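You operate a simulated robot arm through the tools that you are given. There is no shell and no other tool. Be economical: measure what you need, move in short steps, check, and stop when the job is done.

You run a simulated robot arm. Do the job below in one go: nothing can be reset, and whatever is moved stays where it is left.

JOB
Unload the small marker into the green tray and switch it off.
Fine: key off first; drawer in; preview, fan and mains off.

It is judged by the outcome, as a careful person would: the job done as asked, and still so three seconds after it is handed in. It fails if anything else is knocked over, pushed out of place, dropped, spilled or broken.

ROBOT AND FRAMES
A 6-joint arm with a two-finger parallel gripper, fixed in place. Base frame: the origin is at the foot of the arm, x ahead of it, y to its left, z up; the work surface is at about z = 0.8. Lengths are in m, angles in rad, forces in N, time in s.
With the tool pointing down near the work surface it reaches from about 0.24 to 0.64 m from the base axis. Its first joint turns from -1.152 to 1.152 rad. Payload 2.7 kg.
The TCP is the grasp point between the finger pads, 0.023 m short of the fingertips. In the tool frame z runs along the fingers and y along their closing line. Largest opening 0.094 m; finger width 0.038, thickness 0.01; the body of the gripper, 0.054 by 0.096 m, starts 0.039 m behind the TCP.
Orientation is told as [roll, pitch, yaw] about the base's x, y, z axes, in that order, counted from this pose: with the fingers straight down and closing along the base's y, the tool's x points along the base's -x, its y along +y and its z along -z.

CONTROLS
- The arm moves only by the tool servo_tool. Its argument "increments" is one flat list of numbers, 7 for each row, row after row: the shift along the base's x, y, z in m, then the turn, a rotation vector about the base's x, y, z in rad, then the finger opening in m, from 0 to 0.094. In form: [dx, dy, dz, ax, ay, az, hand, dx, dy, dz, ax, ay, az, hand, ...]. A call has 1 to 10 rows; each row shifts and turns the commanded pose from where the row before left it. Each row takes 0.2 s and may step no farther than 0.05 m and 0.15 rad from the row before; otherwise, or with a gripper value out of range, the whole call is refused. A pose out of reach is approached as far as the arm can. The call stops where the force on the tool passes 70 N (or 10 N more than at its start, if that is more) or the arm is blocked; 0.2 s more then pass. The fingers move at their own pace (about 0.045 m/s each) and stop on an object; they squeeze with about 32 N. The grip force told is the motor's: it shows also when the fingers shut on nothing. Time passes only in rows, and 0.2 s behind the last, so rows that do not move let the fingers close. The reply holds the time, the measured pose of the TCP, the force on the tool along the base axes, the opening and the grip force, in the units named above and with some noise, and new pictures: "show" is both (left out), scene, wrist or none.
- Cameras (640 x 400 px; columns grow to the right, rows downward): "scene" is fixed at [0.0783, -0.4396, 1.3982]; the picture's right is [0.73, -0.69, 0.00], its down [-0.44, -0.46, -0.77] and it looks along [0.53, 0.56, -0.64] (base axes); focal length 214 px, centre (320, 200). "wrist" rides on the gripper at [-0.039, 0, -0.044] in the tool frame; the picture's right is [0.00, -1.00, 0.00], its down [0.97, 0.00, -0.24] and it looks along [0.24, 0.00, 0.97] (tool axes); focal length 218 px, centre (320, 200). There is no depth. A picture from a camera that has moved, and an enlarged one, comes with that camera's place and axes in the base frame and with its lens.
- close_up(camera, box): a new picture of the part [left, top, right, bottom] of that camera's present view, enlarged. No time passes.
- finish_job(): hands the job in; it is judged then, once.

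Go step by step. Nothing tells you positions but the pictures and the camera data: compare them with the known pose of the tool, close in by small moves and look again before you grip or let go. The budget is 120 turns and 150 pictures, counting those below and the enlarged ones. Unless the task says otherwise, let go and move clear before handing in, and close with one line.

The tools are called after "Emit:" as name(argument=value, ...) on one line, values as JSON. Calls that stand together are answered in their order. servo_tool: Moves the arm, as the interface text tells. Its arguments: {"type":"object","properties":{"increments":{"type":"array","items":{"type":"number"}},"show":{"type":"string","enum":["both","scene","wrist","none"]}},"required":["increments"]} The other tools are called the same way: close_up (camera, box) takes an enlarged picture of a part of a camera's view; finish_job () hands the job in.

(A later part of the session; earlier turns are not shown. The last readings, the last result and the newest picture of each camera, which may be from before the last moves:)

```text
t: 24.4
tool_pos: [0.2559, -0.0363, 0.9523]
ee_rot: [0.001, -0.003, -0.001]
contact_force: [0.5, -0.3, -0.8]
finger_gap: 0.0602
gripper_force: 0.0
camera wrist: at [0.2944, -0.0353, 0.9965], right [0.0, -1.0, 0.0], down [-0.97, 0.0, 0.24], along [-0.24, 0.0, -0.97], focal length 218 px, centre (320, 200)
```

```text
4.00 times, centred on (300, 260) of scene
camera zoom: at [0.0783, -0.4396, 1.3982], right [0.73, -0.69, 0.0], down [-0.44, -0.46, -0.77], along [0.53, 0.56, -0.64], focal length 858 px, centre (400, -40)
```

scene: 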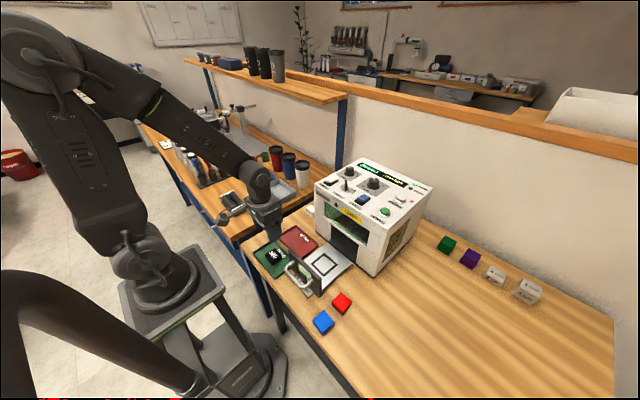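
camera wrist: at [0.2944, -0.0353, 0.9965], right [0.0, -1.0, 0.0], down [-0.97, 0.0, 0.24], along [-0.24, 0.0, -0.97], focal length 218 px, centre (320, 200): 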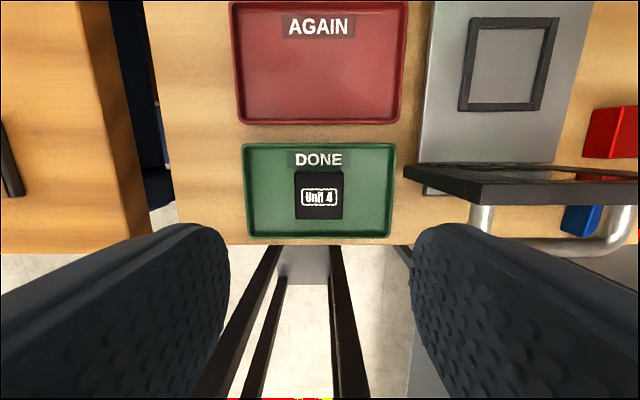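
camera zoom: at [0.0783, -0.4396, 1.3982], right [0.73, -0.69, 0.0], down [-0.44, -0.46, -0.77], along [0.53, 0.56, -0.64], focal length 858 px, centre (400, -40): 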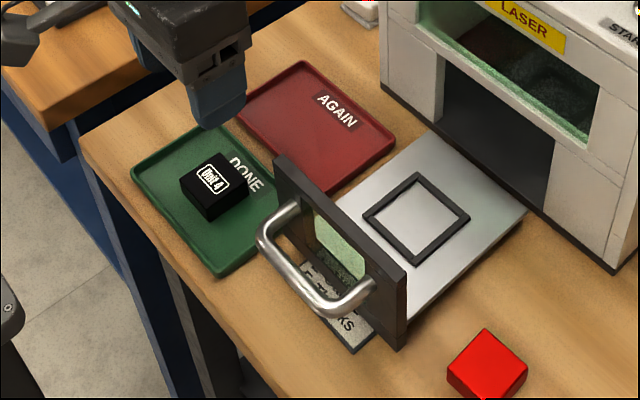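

Part "Unit 4" rests flat in the green tray. Next the drawer: I'll straddle and grip the drawer front's top edge (tool turned 90°) to bring it most of the way, then push the handle. Move above it first.

Emit:
servo_tool(increments=[0.01, -0.02, 0.03, 0, 0, 0.15, 0.06, 0.01, -0.03, 0.02, 0, 0, 0.15, 0.06, 0, -0.03, 0, 0, 0, 0.15, 0.06, 0, -0.03, 0, 0, 0, 0.15, 0.06, 0, -0.025, 0, 0, 0, 0.15, 0.06, 0, 0, 0, 0, 0, 0.15, 0.06, 0, 0, 0, 0, 0, 0.15, 0.06, 0, 0, 0, 0, 0, 0.15, 0.06, 0, 0, 0, 0, 0, 0.15, 0.06, 0, 0, 0, 0, 0, 0.15, 0.06], show="none")

Emit:
servo_tool(increments=[0, 0, 0, 0, 0, 0.071, 0.06, 0, 0, 0, 0, 0, 0, 0.06])

Emit:
close_up(camera="wrist", box=[200, 60, 440, 210])

```text
t: 26.6
tool_pos: [0.276, -0.1701, 1.0024]
ee_rot: [0.003, -0.003, 1.501]
contact_force: [0.9, 0.6, 0.4]
finger_gap: 0.0601
gripper_force: 0.1
```

```text
t: 27.2
tool_pos: [0.2756, -0.1698, 1.0025]
ee_rot: [0.003, -0.002, 1.568]
contact_force: [0.5, -0.4, -0.1]
finger_gap: 0.0603
gripper_force: 0.1
camera wrist: at [0.2757, -0.1307, 1.0455], right [1.0, 0.0, 0.0], down [0.0, -0.97, 0.24], along [0.0, -0.24, -0.97], focal length 218 px, centre (320, 200)
```

scene: 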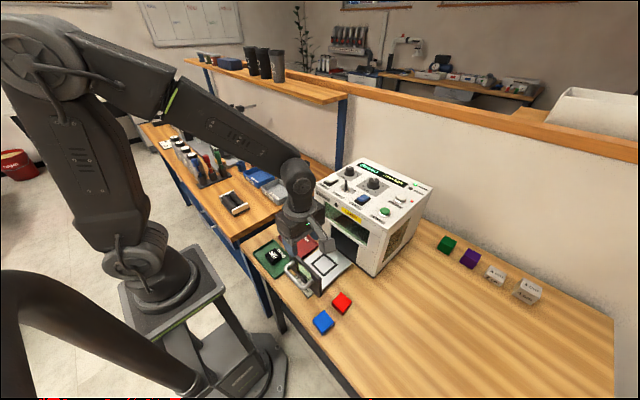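
wrist: 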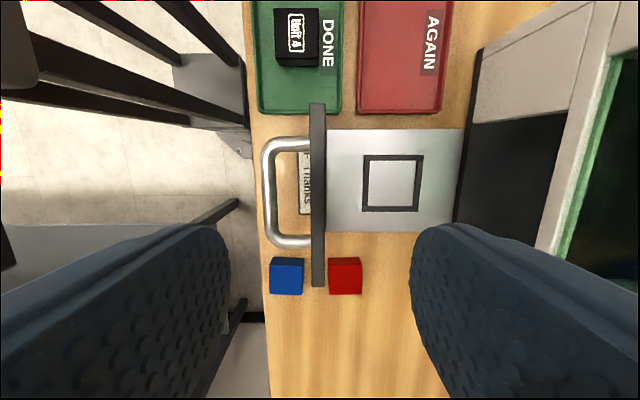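

```text
2.67 times, centred on (320, 135) of wrist
camera zoom: at [0.2757, -0.1307, 1.0455], right [1.0, 0.0, 0.0], down [0.0, -0.97, 0.24], along [0.0, -0.24, -0.97], focal length 582 px, centre (320, 373)
```

zoom: 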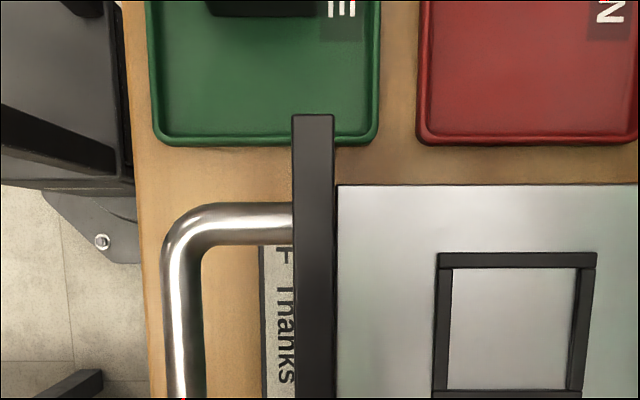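

Drawer front is at x≈0.274, 12 mm thick, y −0.10…−0.24, and top z≈0.89. I'll lower the fingers astride it and check.

Emit:
servo_tool(increments=[-0.0015, 0, -0.04, 0, 0, 0, 0.05, 0, 0, -0.04, 0, 0, 0, 0.045, 0, 0, -0.02, 0, 0, 0, 0.045, 0, 0, -0.006, 0, 0, 0, 0.045, 0, 0, 0, 0, 0, 0, 0.045])

Emit:
close_up(camera="scene", box=[250, 210, 370, 300])

```text
t: 28.4
tool_pos: [0.2749, -0.1707, 0.8979]
ee_rot: [0.0, -0.001, 1.57]
contact_force: [3.8, -1.7, 1.3]
finger_gap: 0.0434
gripper_force: 0.1
camera wrist: at [0.2741, -0.1308, 0.9409], right [1.0, 0.0, 0.0], down [0.0, -0.97, 0.24], along [0.0, -0.24, -0.97], focal length 218 px, centre (320, 200)
```

scene: 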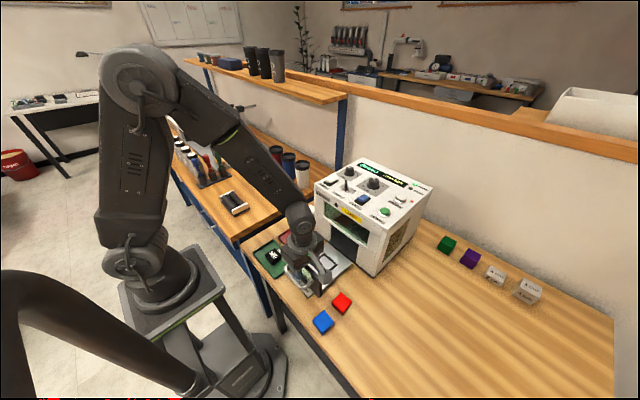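
wrist: 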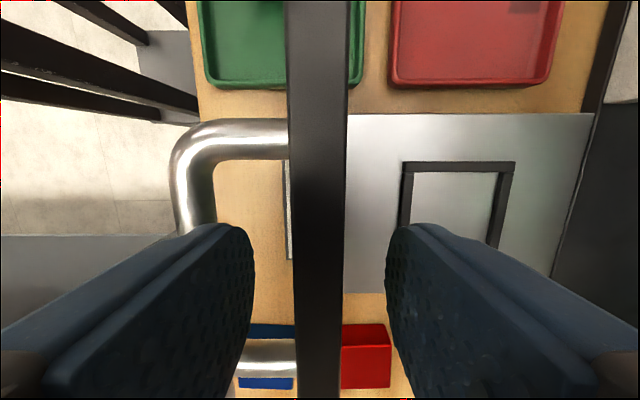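

```text
4.44 times, centred on (310, 255) of scene
camera zoom: at [0.0784, -0.4396, 1.3982], right [0.73, -0.69, 0.0], down [-0.44, -0.46, -0.77], along [0.53, 0.56, -0.64], focal length 953 px, centre (364, -44)
```

zoom: 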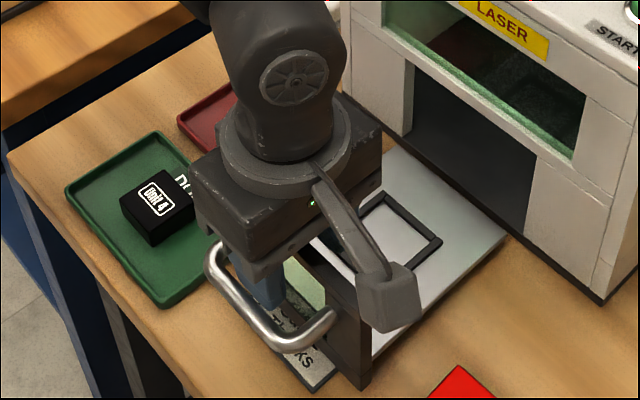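

Astride the drawer front. Close the fingers onto it.

Emit:
servo_tool(increments=[0, 0, 0, 0, 0, 0, 0.025, 0, 0, 0, 0, 0, 0, 0.01, 0, 0, 0, 0, 0, 0, 0.005, 0, 0, 0, 0, 0, 0, 0.005], show="none")

```text
t: 29.4
tool_pos: [0.2733, -0.1694, 0.897]
ee_rot: [0.002, -0.001, 1.568]
contact_force: [3.9, 0.2, -6.1]
finger_gap: 0.0098
gripper_force: 45.8
```

Gripped. Slide the drawer in +x by 9 cm.

Emit:
servo_tool(increments=[0.01, 0, 0, 0, 0, 0, 0.005, 0.015, 0, 0, 0, 0, 0, 0.005, 0.015, 0, 0, 0, 0, 0, 0.005, 0.015, 0, 0, 0, 0, 0, 0.005, 0.015, 0, 0, 0, 0, 0, 0.005, 0.01, 0, 0, 0, 0, 0, 0.005, 0.01, 0, 0, 0, 0, 0, 0.005, 0, 0, 0, 0, 0, 0, 0.005])

Emit:
close_up(camera="scene", box=[250, 200, 390, 300])

```text
t: 31.2
tool_pos: [0.364, -0.1699, 0.8964]
ee_rot: [0.001, 0.0, 1.569]
contact_force: [-0.4, -13.5, 25.0]
finger_gap: 0.0097
gripper_force: 45.6
camera wrist: at [0.3636, -0.1296, 0.9396], right [1.0, 0.0, 0.0], down [0.0, -0.97, 0.24], along [0.0, -0.24, -0.97], focal length 218 px, centre (320, 200)
```

scene: 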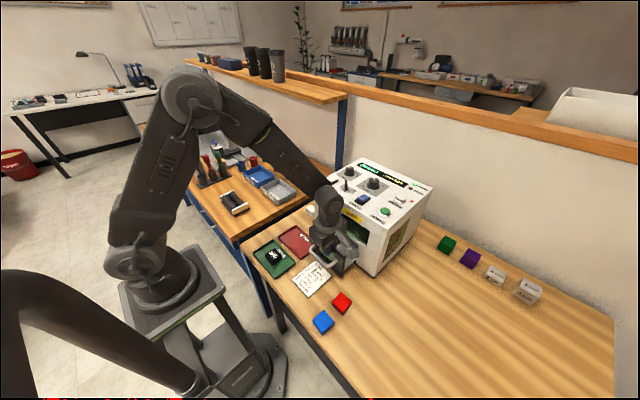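
wrist: 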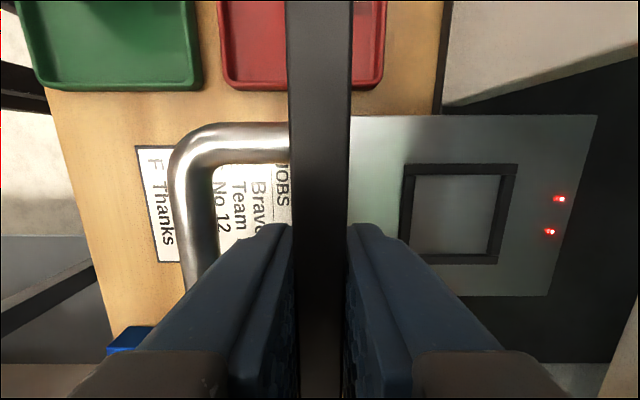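

```text
4.00 times, centred on (320, 250) of scene
camera zoom: at [0.078, -0.4397, 1.3982], right [0.73, -0.69, 0.0], down [-0.44, -0.46, -0.77], along [0.53, 0.56, -0.64], focal length 858 px, centre (320, 0)
```

zoom: 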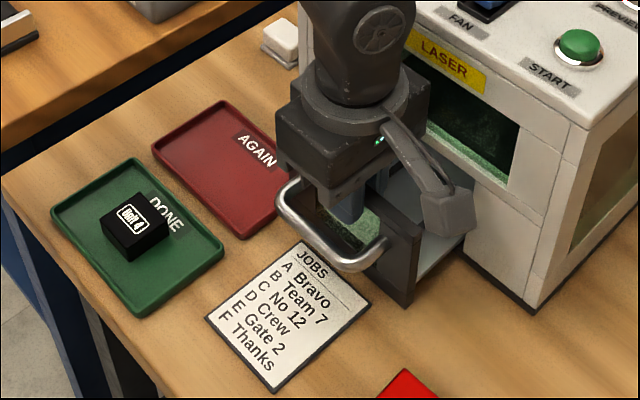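

Drawer is most of the way in. Release, rise, and turn back so I can push the handle with closed fingers.

Emit:
servo_tool(increments=[0, 0, 0, 0, 0, 0, 0.03, 0, 0, 0, 0, 0, 0, 0.035, 0, 0, 0.02, 0, 0, 0, 0.035, 0, 0, 0.04, 0, 0, 0, 0.035, -0.04, 0, 0.03, 0, 0, -0.15, 0.01, -0.04, 0, 0, 0, 0, -0.15, 0, -0.02, 0, 0, 0, 0, -0.15, 0, 0, 0, 0, 0, 0, -0.15, 0, 0, 0, 0, 0, 0, -0.15, 0, 0, 0, 0, 0, 0, -0.15, 0], show="none")

Emit:
servo_tool(increments=[0, 0, 0, 0, 0, -0.15, 0, 0, 0, 0, 0, 0, -0.15, 0, 0, 0, 0, 0, 0, -0.15, 0, 0, 0, 0, 0, 0, -0.15, 0, 0, 0, 0, 0, 0, -0.07, 0, 0, 0, 0, 0, 0, 0, 0])

Emit:
close_up(camera="wrist", box=[210, 100, 450, 250])

Emit:
close_up(camera="scene", box=[250, 200, 390, 300])

```text
t: 33.4
tool_pos: [0.2629, -0.1696, 0.9842]
ee_rot: [0.002, -0.002, 0.664]
contact_force: [-0.4, 0.0, -0.2]
finger_gap: 0.0002
gripper_force: 31.4
```

```text
t: 34.8
tool_pos: [0.2628, -0.1711, 0.9851]
ee_rot: [0.0, -0.002, -0.002]
contact_force: [0.7, 0.9, -0.4]
finger_gap: 0.0
gripper_force: 31.9
camera wrist: at [0.3023, -0.1691, 1.0297], right [0.0, -1.0, 0.0], down [-0.97, 0.0, 0.24], along [-0.24, 0.0, -0.97], focal length 218 px, centre (320, 200)
```

scene: 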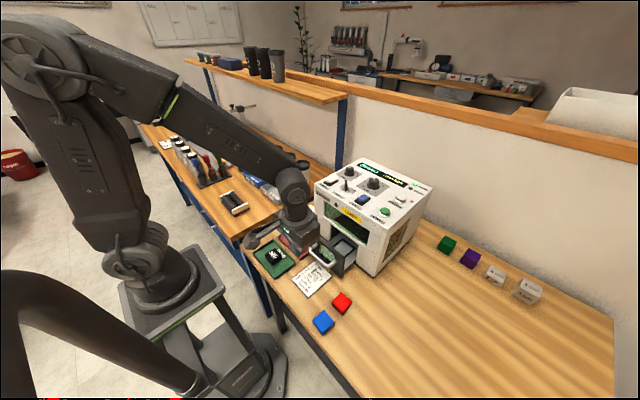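
wrist: 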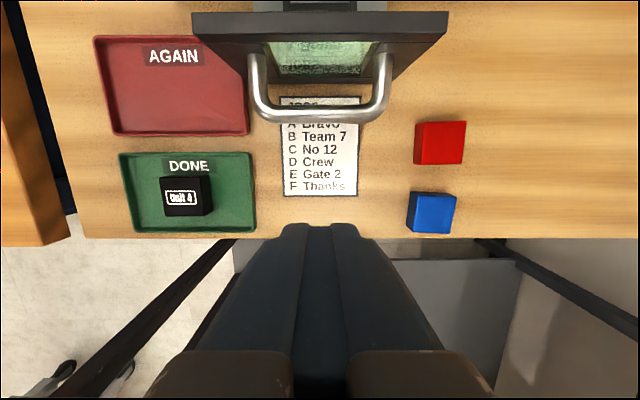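

```text
2.67 times, centred on (330, 175) of wrist
camera zoom: at [0.3023, -0.1691, 1.0297], right [0.0, -1.0, 0.0], down [-0.97, 0.0, 0.24], along [-0.24, 0.0, -0.97], focal length 582 px, centre (293, 267)
```

zoom: 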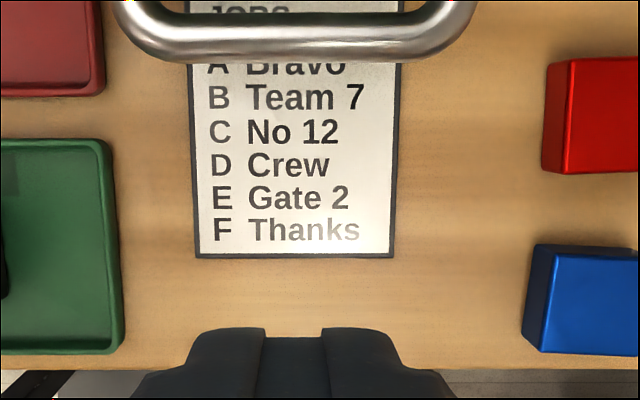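

```text
4.00 times, centred on (320, 250) of scene
camera zoom: at [0.0783, -0.4396, 1.3982], right [0.73, -0.69, 0.0], down [-0.44, -0.46, -0.77], along [0.53, 0.56, -0.64], focal length 858 px, centre (320, 0)
```

zoom: 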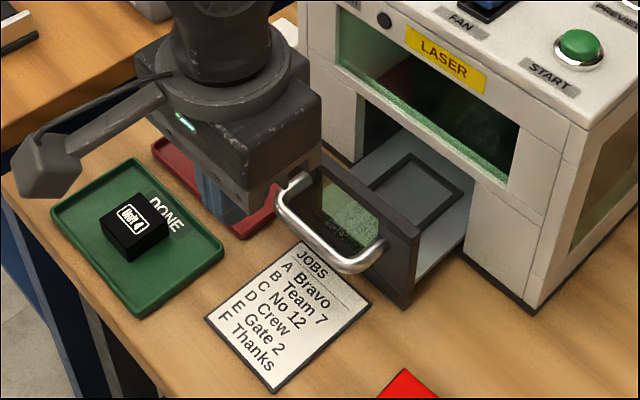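

Handle bar outer edge is at x≈0.317, z≈0.88. Lower the closed fingers in front of it and push.

Emit:
servo_tool(increments=[0, 0, -0.04, 0, 0, 0, 0, 0, 0, -0.04, 0, 0, 0, 0, 0, 0, -0.03, 0, 0, 0, 0, 0.02, 0, 0, 0, 0, 0, 0, 0, 0, 0, 0, 0, 0, 0])

Emit:
close_up(camera="scene", box=[250, 200, 390, 300])

```text
t: 36.0
tool_pos: [0.2831, -0.1707, 0.8739]
ee_rot: [0.002, -0.001, -0.002]
contact_force: [0.0, 1.3, 0.8]
finger_gap: 0.0
gripper_force: 31.6
camera wrist: at [0.3219, -0.1708, 0.9184], right [0.0, -1.0, 0.0], down [-0.97, 0.0, 0.24], along [-0.24, 0.0, -0.97], focal length 218 px, centre (320, 200)
```

scene: 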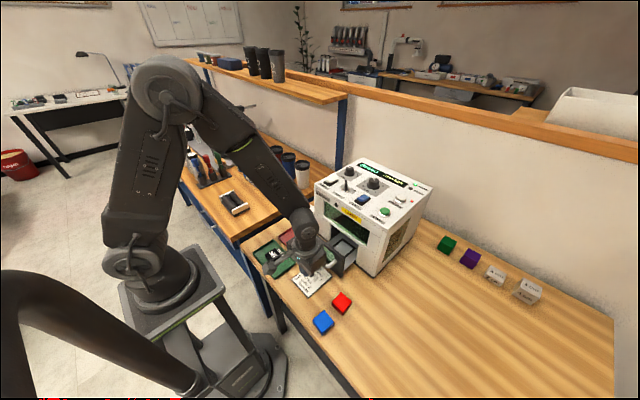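
wrist: 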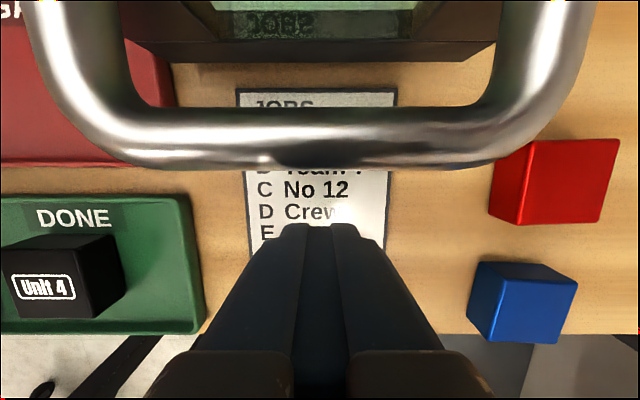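

```text
4.00 times, centred on (320, 250) of scene
camera zoom: at [0.0784, -0.4396, 1.3982], right [0.73, -0.69, 0.0], down [-0.44, -0.46, -0.77], along [0.53, 0.56, -0.64], focal length 858 px, centre (320, 0)
```

zoom: 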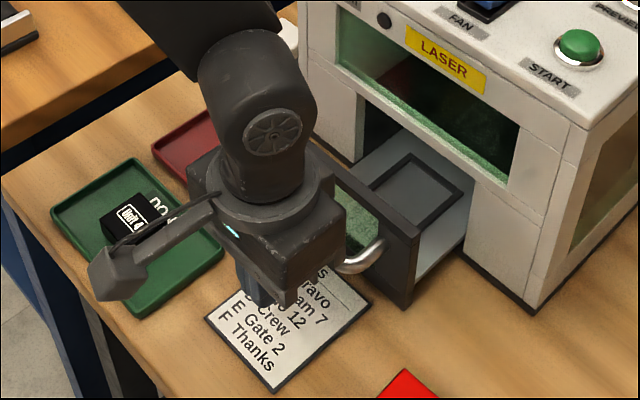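

Clear and well placed. Push forward in small steps; the call stops on high force.

Emit:
servo_tool(increments=[0.012, 0, 0, 0, 0, 0, 0, 0.01, 0, 0, 0, 0, 0, 0, 0.01, 0, 0, 0, 0, 0, 0, 0.01, 0, 0, 0, 0, 0, 0, 0.01, 0, 0, 0, 0, 0, 0, 0.01, 0, 0, 0, 0, 0, 0, 0, 0, 0, 0, 0, 0, 0])

Emit:
close_up(camera="scene", box=[260, 190, 400, 290])

```text
t: 37.6
tool_pos: [0.3457, -0.1712, 0.8748]
ee_rot: [0.002, -0.003, 0.0]
contact_force: [0.4, 0.0, -1.6]
finger_gap: 0.0
gripper_force: 31.8
camera wrist: at [0.3846, -0.1693, 0.9188], right [0.0, -1.0, 0.0], down [-0.97, 0.0, 0.24], along [-0.24, 0.0, -0.97], focal length 218 px, centre (320, 200)
```

scene: 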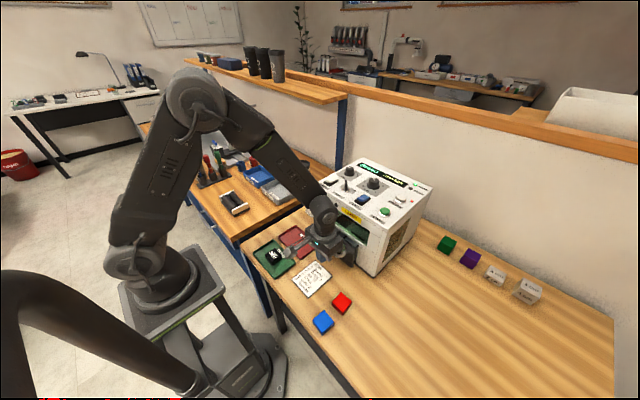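
wrist: 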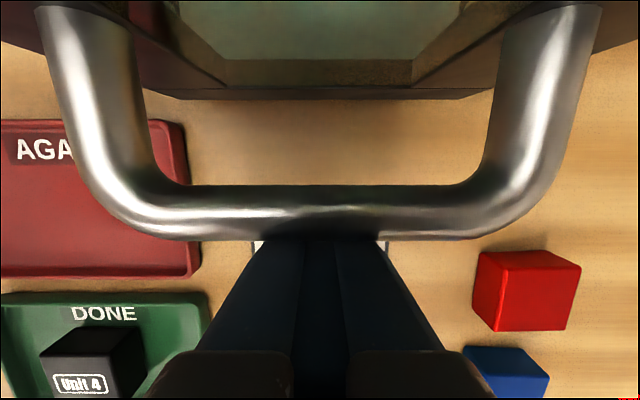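

```text
4.00 times, centred on (330, 240) of scene
camera zoom: at [0.0784, -0.4396, 1.3982], right [0.73, -0.69, 0.0], down [-0.44, -0.46, -0.77], along [0.53, 0.56, -0.64], focal length 858 px, centre (280, 40)
```

zoom: 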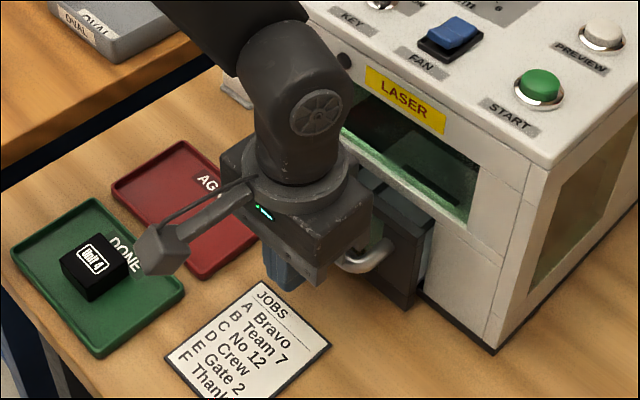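

Drawer moves freely; about 1–2 cm left. Keep pushing until it seats.

Emit:
servo_tool(increments=[0.005, 0, 0, 0, 0, 0, 0, 0.005, 0, 0, 0, 0, 0, 0, 0.005, 0, 0, 0, 0, 0, 0, 0.005, 0, 0, 0, 0, 0, 0, 0, 0, 0, 0, 0, 0, 0])

Emit:
close_up(camera="scene", box=[260, 190, 400, 290])

```text
t: 38.8
tool_pos: [0.3602, -0.1692, 0.8748]
ee_rot: [0.007, 0.012, -0.003]
contact_force: [-44.3, -9.7, 23.0]
finger_gap: 0.0001
gripper_force: 32.1
camera wrist: at [0.3996, -0.1687, 0.9175], right [0.0, -1.0, -0.01], down [-0.97, 0.0, 0.25], along [-0.25, 0.01, -0.97], focal length 218 px, centre (320, 200)
```

scene: 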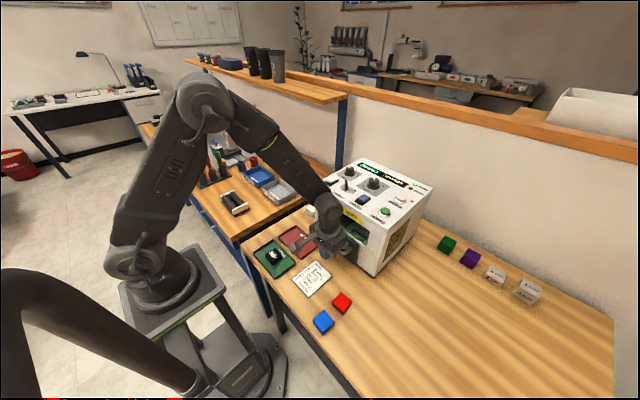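
wrist: 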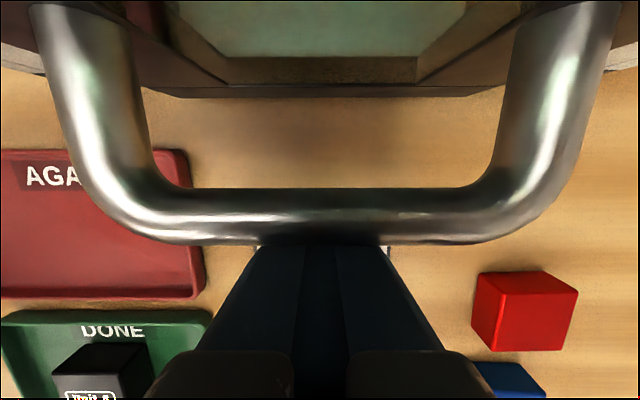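

```text
4.00 times, centred on (330, 240) of scene
camera zoom: at [0.077, -0.4397, 1.3982], right [0.73, -0.69, 0.0], down [-0.44, -0.46, -0.77], along [0.53, 0.56, -0.64], focal length 858 px, centre (280, 40)
```

zoom: 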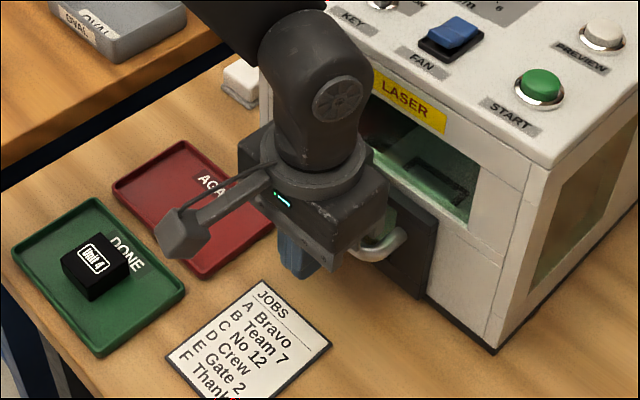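

It seems seated (44 N). Back off and rise to inspect.

Emit:
servo_tool(increments=[-0.015, 0, 0, 0, 0, 0, 0, -0.03, 0, 0, 0, 0, 0, 0, -0.01, 0, 0.04, 0, 0, 0, 0, 0, 0, 0.05, 0, 0, 0, 0, 0, 0, 0.05, 0, 0, 0, 0, 0, 0, 0.05, 0, 0, 0, 0, 0, 0, 0.03, 0, 0, 0, 0, 0, 0, 0, 0, 0, 0, 0])

Emit:
close_up(camera="scene", box=[280, 150, 440, 280])

Emit:
close_up(camera="wrist", box=[200, 0, 500, 200])

```text
t: 40.6
tool_pos: [0.3125, -0.1681, 1.0959]
ee_rot: [0.0, -0.004, -0.002]
contact_force: [-0.5, -0.9, 0.4]
finger_gap: 0.0
gripper_force: 31.4
camera wrist: at [0.3503, -0.167, 1.1401], right [0.0, -1.0, 0.0], down [-0.97, 0.0, 0.24], along [-0.24, 0.0, -0.97], focal length 218 px, centre (320, 200)
```

scene: 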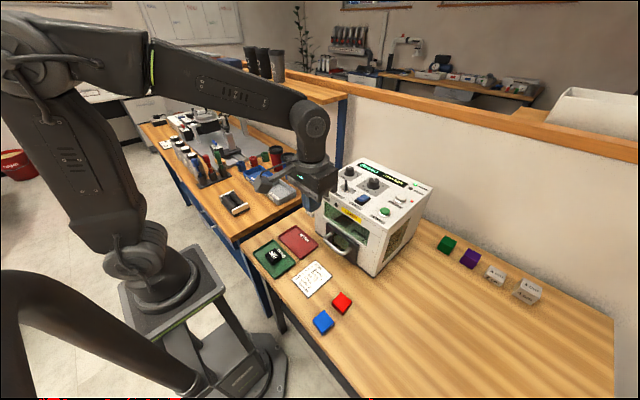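
wrist: 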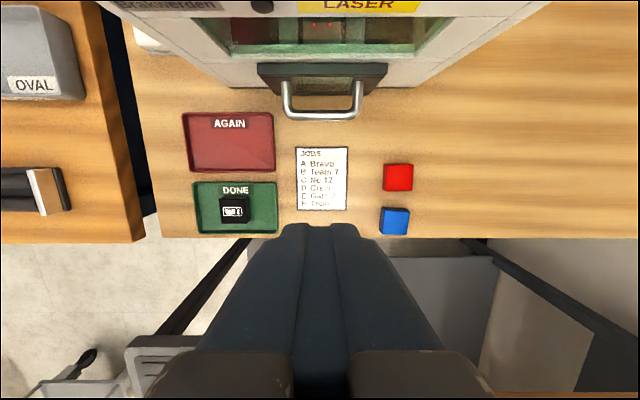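

```text
3.08 times, centred on (360, 215) of scene
camera zoom: at [0.0783, -0.4396, 1.3982], right [0.73, -0.69, 0.0], down [-0.44, -0.46, -0.77], along [0.53, 0.56, -0.64], focal length 660 px, centre (197, 154)
```

zoom: 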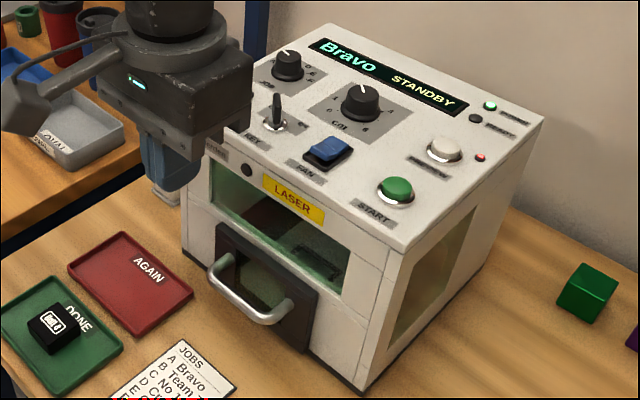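

```text
2.00 times, centred on (350, 100) of wrist
camera zoom: at [0.3503, -0.167, 1.1401], right [0.0, -1.0, 0.0], down [-0.97, 0.0, 0.24], along [-0.24, 0.0, -0.97], focal length 436 px, centre (260, 400)
```

zoom: 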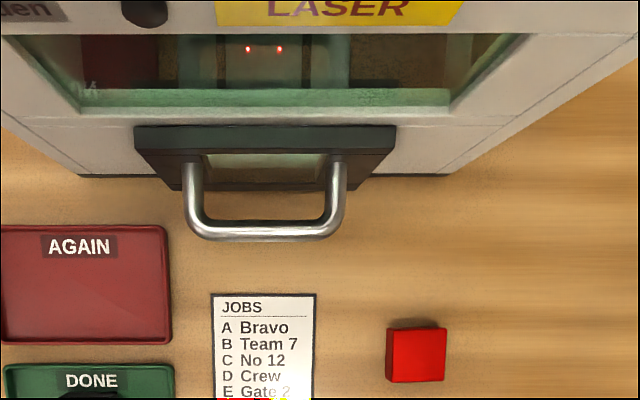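

Drawer is in flush. Next: preview (its red LED and the red dots are still on). I'll fly above the preview button at about (0.547, -0.261).

Emit:
servo_tool(increments=[0, 0, 0.04, 0, 0, 0, 0, 0.04, -0.016, 0.01, 0, 0, 0, 0, 0.04, -0.016, 0, 0, 0, 0, 0, 0.04, -0.016, 0, 0, 0, 0, 0, 0.04, -0.016, 0, 0, 0, 0, 0, 0.04, -0.016, 0, 0, 0, 0, 0, 0.03, -0.013, 0, 0, 0, 0, 0, 0, 0, -0.02, 0, 0, 0, 0, 0, 0, 0, 0, 0, 0, 0])

Emit:
close_up(camera="wrist", box=[200, 100, 440, 250])

Emit:
close_up(camera="scene", box=[350, 120, 450, 200])

```text
t: 42.6
tool_pos: [0.5302, -0.2572, 1.1189]
ee_rot: [0.003, -0.001, -0.002]
contact_force: [-0.2, -0.2, 0.8]
finger_gap: 0.0001
gripper_force: 32.2
out of reach, approached as far as the arm can: row 7
camera wrist: at [0.5686, -0.2557, 1.1629], right [0.0, -1.0, 0.0], down [-0.97, 0.0, 0.24], along [-0.24, 0.0, -0.97], focal length 218 px, centre (320, 200)
```

scene: 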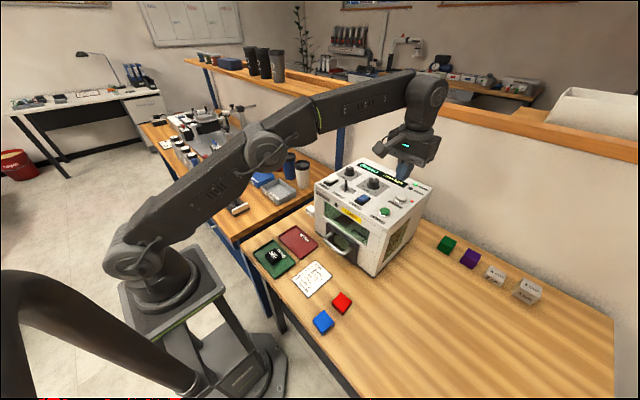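
wrist: 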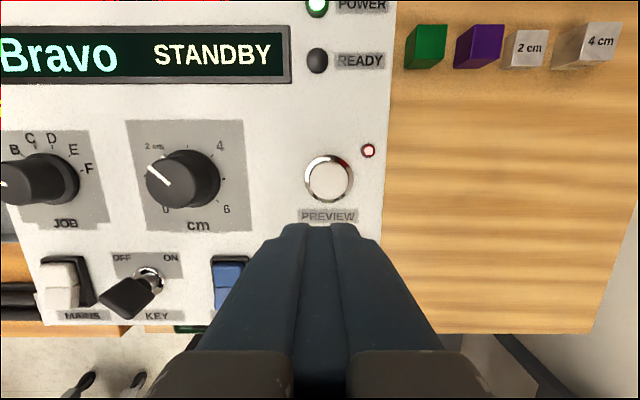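

```text
2.67 times, centred on (320, 175) of wrist
camera zoom: at [0.5686, -0.2557, 1.1629], right [0.0, -1.0, 0.0], down [-0.97, 0.0, 0.24], along [-0.24, 0.0, -0.97], focal length 582 px, centre (320, 267)
```

zoom: 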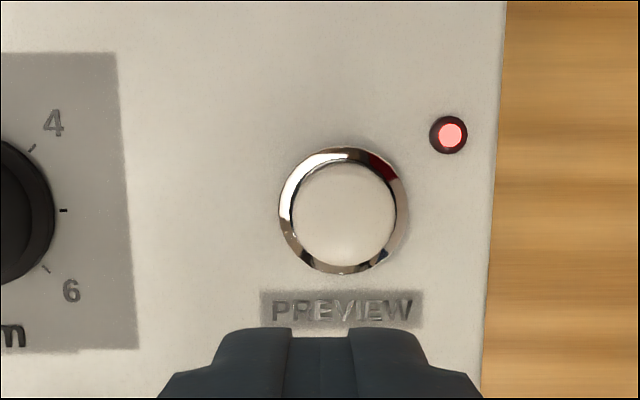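

```text
5.00 times, centred on (400, 160) of scene
camera zoom: at [0.0784, -0.4396, 1.3982], right [0.73, -0.69, 0.0], down [-0.44, -0.46, -0.77], along [0.53, 0.56, -0.64], focal length 1072 px, centre (-80, 400)
```

zoom: 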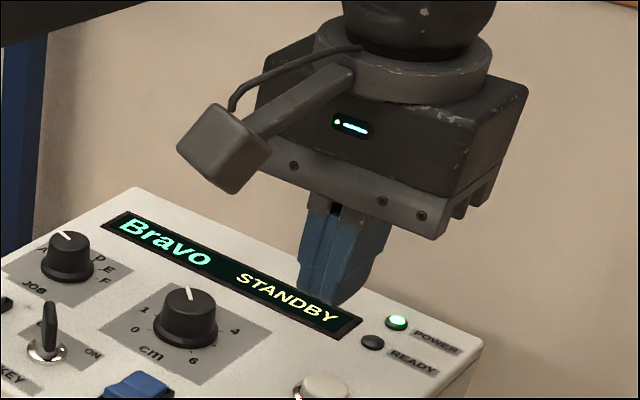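

Button at (0.547, -0.261); reach is near its limit, but the finger width (±19 mm in x) covers it. Lower a bit while going forward.

Emit:
servo_tool(increments=[0, -0.003, -0.02, 0, 0, 0, 0, 0, 0, -0.015, 0, 0, 0, 0, 0, 0, 0, 0, 0, 0, 0])

Emit:
close_up(camera="wrist", box=[200, 100, 440, 250])

Emit:
close_up(camera="scene", box=[350, 140, 450, 220])

```text
t: 43.4
tool_pos: [0.5305, -0.2619, 1.0855]
ee_rot: [0.001, -0.002, -0.002]
contact_force: [0.2, -0.2, 0.1]
finger_gap: 0.0
gripper_force: 32.5
camera wrist: at [0.5694, -0.2607, 1.1287], right [0.0, -1.0, 0.0], down [-0.97, 0.0, 0.24], along [-0.24, 0.0, -0.97], focal length 218 px, centre (320, 200)
```

scene: 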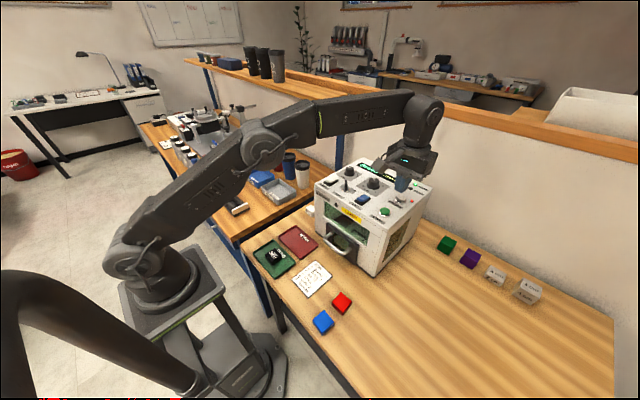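
wrist: 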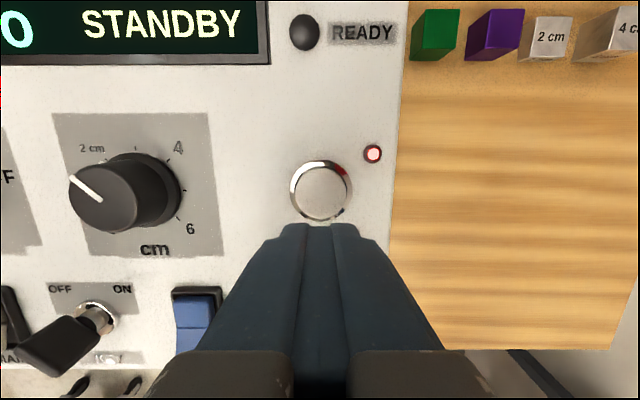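

```text
2.67 times, centred on (320, 175) of wrist
camera zoom: at [0.5694, -0.2607, 1.1287], right [0.0, -1.0, 0.0], down [-0.97, 0.0, 0.24], along [-0.24, 0.0, -0.97], focal length 582 px, centre (320, 267)
```

zoom: 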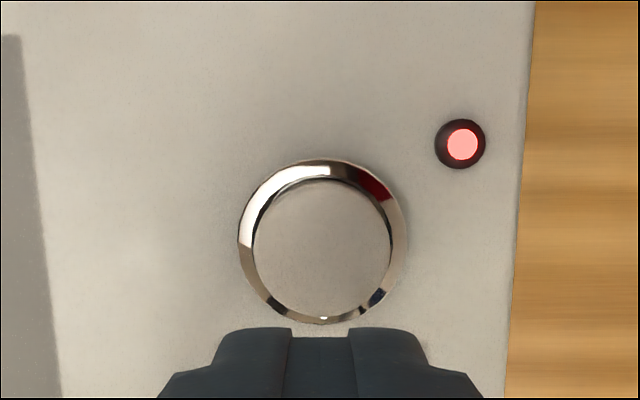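

```text
5.00 times, centred on (400, 180) of scene
camera zoom: at [0.0783, -0.4396, 1.3982], right [0.73, -0.69, 0.0], down [-0.44, -0.46, -0.77], along [0.53, 0.56, -0.64], focal length 1072 px, centre (-80, 300)
```

zoom: 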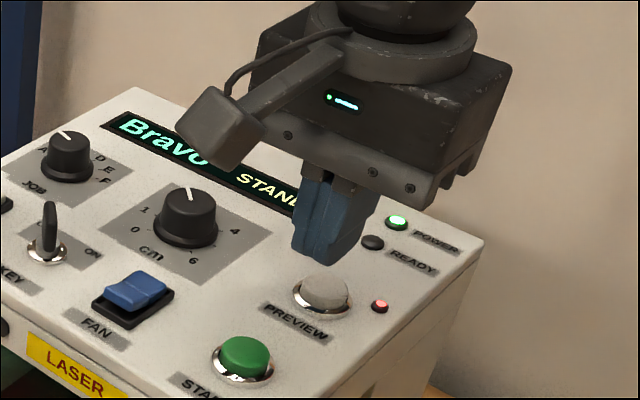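

Aligned in y. Go 12 mm farther forward at this lower height.

Emit:
servo_tool(increments=[0.006, 0, 0, 0, 0, 0, 0, 0.006, 0, 0, 0, 0, 0, 0, 0, 0, 0, 0, 0, 0, 0], show="wrist")

```text
t: 44.2
tool_pos: [0.542, -0.2625, 1.0848]
ee_rot: [0.0, -0.003, -0.002]
contact_force: [-0.1, -0.6, 0.0]
finger_gap: 0.0
gripper_force: 32.1
camera wrist: at [0.5808, -0.2605, 1.1286], right [0.0, -1.0, 0.0], down [-0.97, 0.0, 0.24], along [-0.24, 0.0, -0.97], focal length 218 px, centre (320, 200)
```

wrist: 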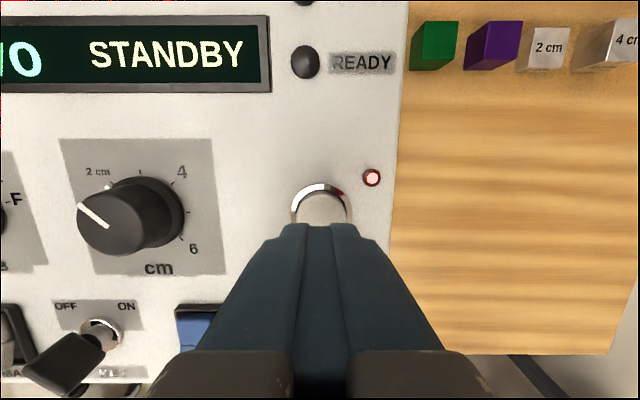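

Now over the button. Descend toward it.

Emit:
servo_tool(increments=[0.002, 0.001, -0.012, 0, 0, 0, 0, 0, 0, -0.01, 0, 0, 0, 0, 0, 0, -0.003, 0, 0, 0, 0, 0, 0, 0, 0, 0, 0, 0], show="none")

Emit:
close_up(camera="scene", box=[360, 150, 440, 220])

```text
t: 45.2
tool_pos: [0.5451, -0.2611, 1.0593]
ee_rot: [0.002, 0.0, -0.003]
contact_force: [0.1, -1.0, -0.5]
finger_gap: 0.0003
gripper_force: 31.9
```

```text
5.71 times, centred on (400, 185) of scene
camera zoom: at [0.0783, -0.4396, 1.3982], right [0.73, -0.69, 0.0], down [-0.44, -0.46, -0.77], along [0.53, 0.56, -0.64], focal length 1226 px, centre (-137, 286)
```

zoom: 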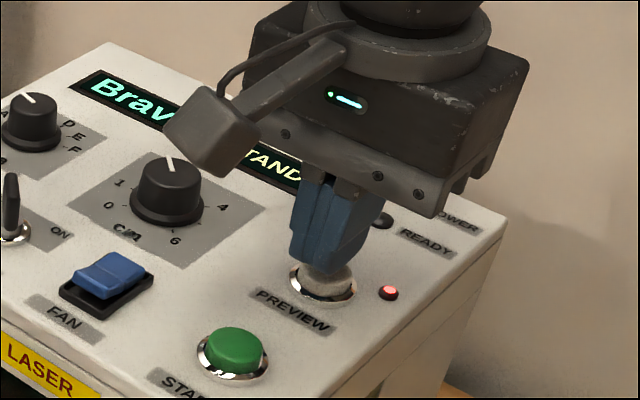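

Just above the button. Press in 2 mm steps.

Emit:
servo_tool(increments=[0, 0, -0.002, 0, 0, 0, 0, 0, 0, -0.002, 0, 0, 0, 0, 0, 0, -0.002, 0, 0, 0, 0, 0, 0, 0, 0, 0, 0, 0], show="none")

Emit:
close_up(camera="scene", box=[360, 150, 440, 220])

```text
t: 46.2
tool_pos: [0.5446, -0.2602, 1.0548]
ee_rot: [0.003, -0.004, 0.0]
contact_force: [-1.0, 0.0, -0.1]
finger_gap: 0.0
gripper_force: 31.7
```

```text
5.71 times, centred on (400, 185) of scene
camera zoom: at [0.0783, -0.4396, 1.3982], right [0.73, -0.69, 0.0], down [-0.44, -0.46, -0.77], along [0.53, 0.56, -0.64], focal length 1226 px, centre (-137, 286)
```

zoom: 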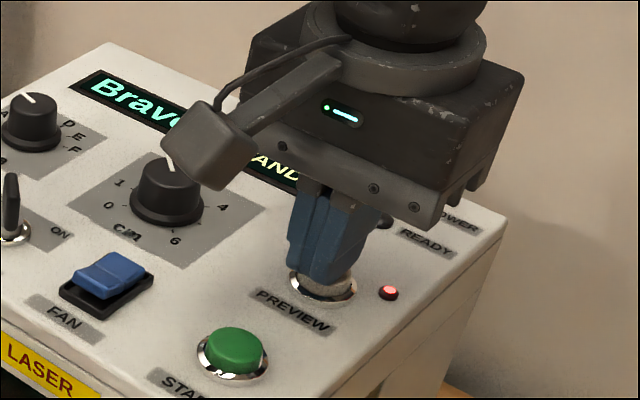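

Emit:
servo_tool(increments=[0, 0, -0.002, 0, 0, 0, 0, 0, 0, -0.002, 0, 0, 0, 0, 0, 0, 0, 0, 0, 0, 0], show="none")

Emit:
close_up(camera="scene", box=[360, 150, 440, 220])

```text
t: 47.0
tool_pos: [0.543, -0.2608, 1.0507]
ee_rot: [0.003, -0.003, 0.002]
contact_force: [0.7, 1.1, 3.2]
finger_gap: 0.0001
gripper_force: 31.7
```

```text
5.71 times, centred on (400, 185) of scene
camera zoom: at [0.0783, -0.4395, 1.3982], right [0.73, -0.69, 0.0], down [-0.44, -0.46, -0.77], along [0.53, 0.56, -0.64], focal length 1226 px, centre (-137, 286)
```

zoom: 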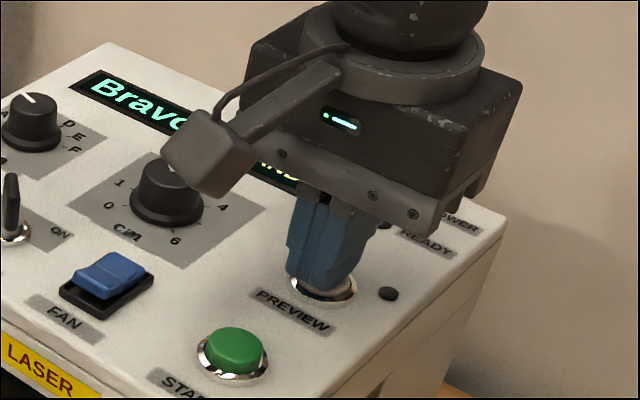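

The preview LED is out. Lift straight up and move over the fan rocker.

Emit:
servo_tool(increments=[0, 0, 0.02, 0, 0, 0, 0, 0, 0, 0.03, 0, 0, 0, 0, -0.03, 0.02, 0.01, 0, 0, 0, 0, -0.04, 0.03, 0, 0, 0, 0, 0, -0.02, 0.02, 0, 0, 0, 0, 0, 0, 0, 0, 0, 0, 0, 0])

Emit:
close_up(camera="wrist", box=[160, 80, 480, 240])

Emit:
close_up(camera="scene", box=[310, 150, 440, 230])

```text
t: 48.4
tool_pos: [0.4565, -0.1928, 1.1082]
ee_rot: [0.001, -0.002, -0.002]
contact_force: [0.9, -0.5, -0.5]
finger_gap: 0.0
gripper_force: 32.3
camera wrist: at [0.4945, -0.1919, 1.1525], right [0.0, -1.0, 0.0], down [-0.97, 0.0, 0.24], along [-0.24, 0.0, -0.97], focal length 218 px, centre (320, 200)
```

scene: 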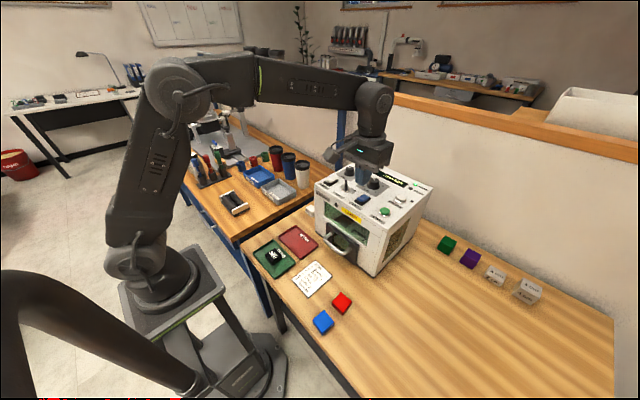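
wrist: 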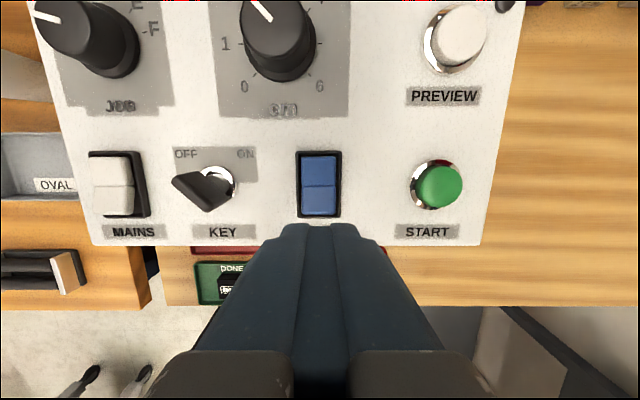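

```text
2.00 times, centred on (320, 160) of wrist
camera zoom: at [0.4945, -0.1919, 1.1525], right [0.0, -1.0, 0.0], down [-0.97, 0.0, 0.24], along [-0.24, 0.0, -0.97], focal length 436 px, centre (320, 280)
```

zoom: 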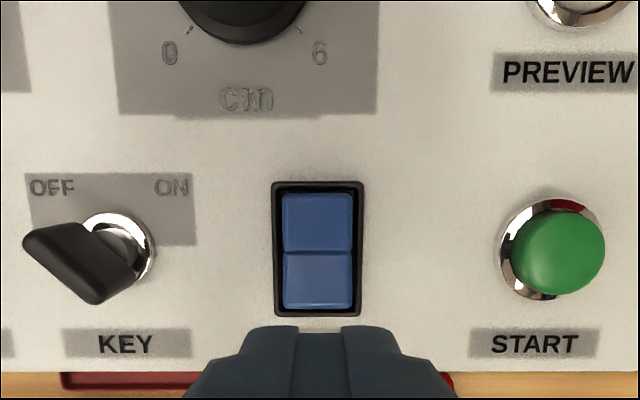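

```text
4.92 times, centred on (375, 190) of scene
camera zoom: at [0.0783, -0.4396, 1.3982], right [0.73, -0.69, 0.0], down [-0.44, -0.46, -0.77], along [0.53, 0.56, -0.64], focal length 1056 px, centre (49, 249)
```

zoom: 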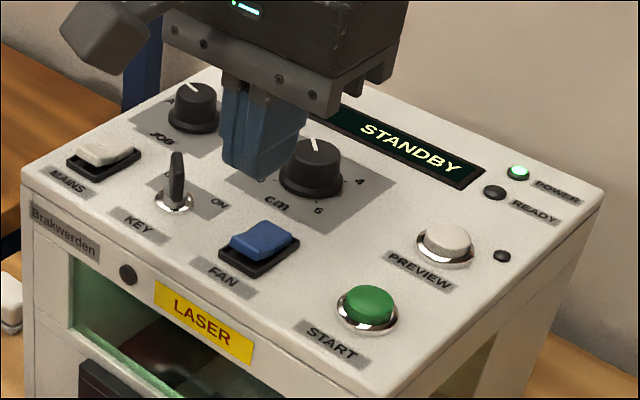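

Preview stays off. Zoom on the rockers to see which half is raised.

Emit:
close_up(camera="scene", box=[350, 190, 376, 208])

Emit:
close_up(camera="scene", box=[318, 172, 350, 192])

```text
16.00 times, centred on (363, 199) of scene
camera zoom: at [0.0783, -0.4396, 1.3982], right [0.73, -0.69, 0.0], down [-0.44, -0.46, -0.77], along [0.53, 0.56, -0.64], focal length 3432 px, centre (-368, 216)
```

zoom: 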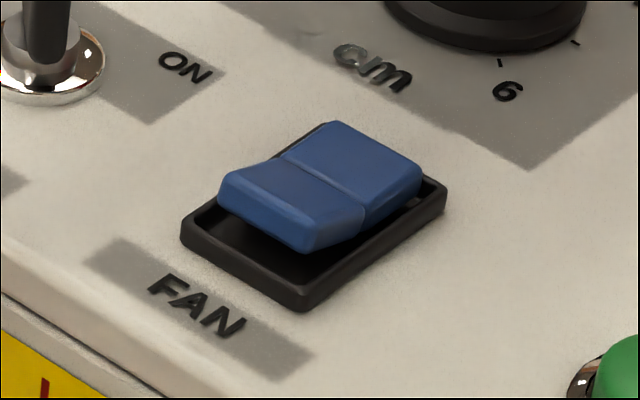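

```text
16.00 times, centred on (334, 182) of scene
camera zoom: at [0.0783, -0.4396, 1.3982], right [0.73, -0.69, 0.0], down [-0.44, -0.46, -0.77], along [0.53, 0.56, -0.64], focal length 3432 px, centre (96, 488)
```

zoom: 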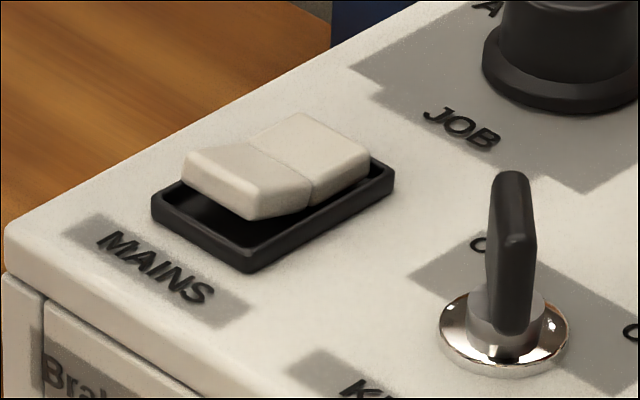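

The front (−x) half of both rockers is raised, so OFF means pressing the front half. I'll tilt the tool a little so the forward fingertip edge leads onto the front half of the fan rocker (x≈0.460, y≈-0.191).

Emit:
servo_tool(increments=[-0.005, 0.001, 0, 0, 0.125, 0, 0, -0.004, 0.0005, 0, 0, 0.125, 0, 0, 0, 0, -0.026, 0, 0, 0, 0, 0, 0, 0, 0, 0, 0, 0])

Emit:
close_up(camera="scene", box=[330, 160, 400, 210])

Emit:
close_up(camera="wrist", box=[240, 130, 400, 230])

```text
t: 49.4
tool_pos: [0.4458, -0.1891, 1.0834]
ee_rot: [0.001, 0.249, 0.0]
contact_force: [0.1, 0.2, -0.4]
finger_gap: 0.0
gripper_force: 31.8
camera wrist: at [0.4944, -0.1884, 1.116], right [0.0, -1.0, 0.0], down [-0.88, 0.0, 0.47], along [-0.47, 0.0, -0.88], focal length 218 px, centre (320, 200)
```

scene: 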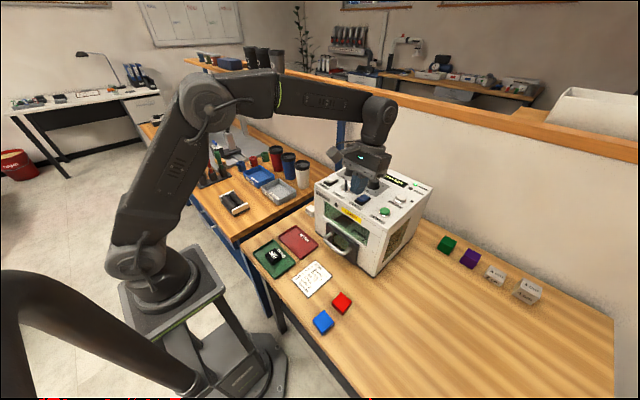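
wrist: 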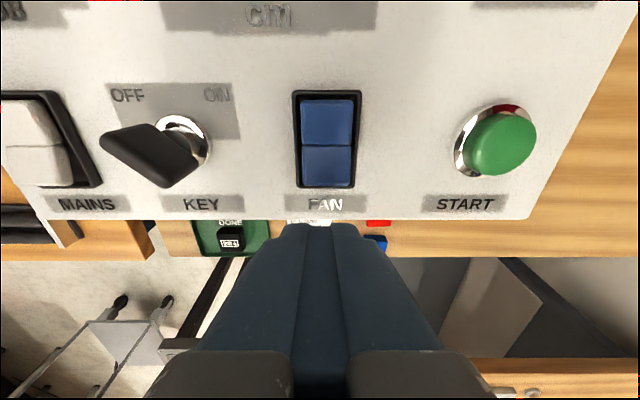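

```text
8.00 times, centred on (365, 185) of scene
camera zoom: at [0.0784, -0.4396, 1.3982], right [0.73, -0.69, 0.0], down [-0.44, -0.46, -0.77], along [0.53, 0.56, -0.64], focal length 1716 px, centre (-40, 320)
```

zoom: 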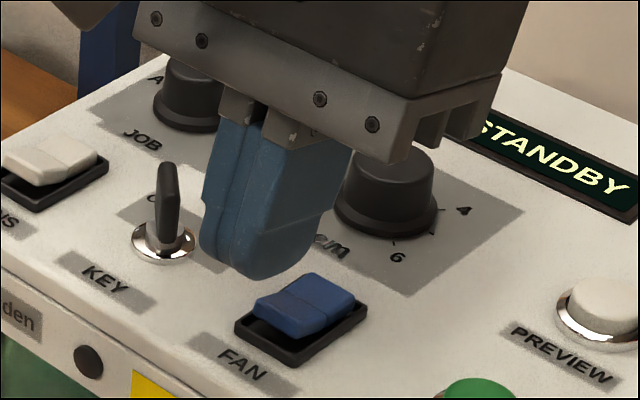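

```text
4.00 times, centred on (320, 180) of wrist
camera zoom: at [0.4944, -0.1884, 1.116], right [0.0, -1.0, 0.0], down [-0.88, 0.0, 0.47], along [-0.47, 0.0, -0.88], focal length 873 px, centre (320, 280)
```

zoom: 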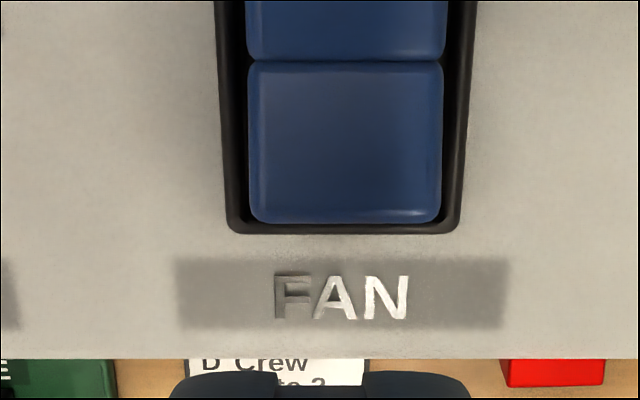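

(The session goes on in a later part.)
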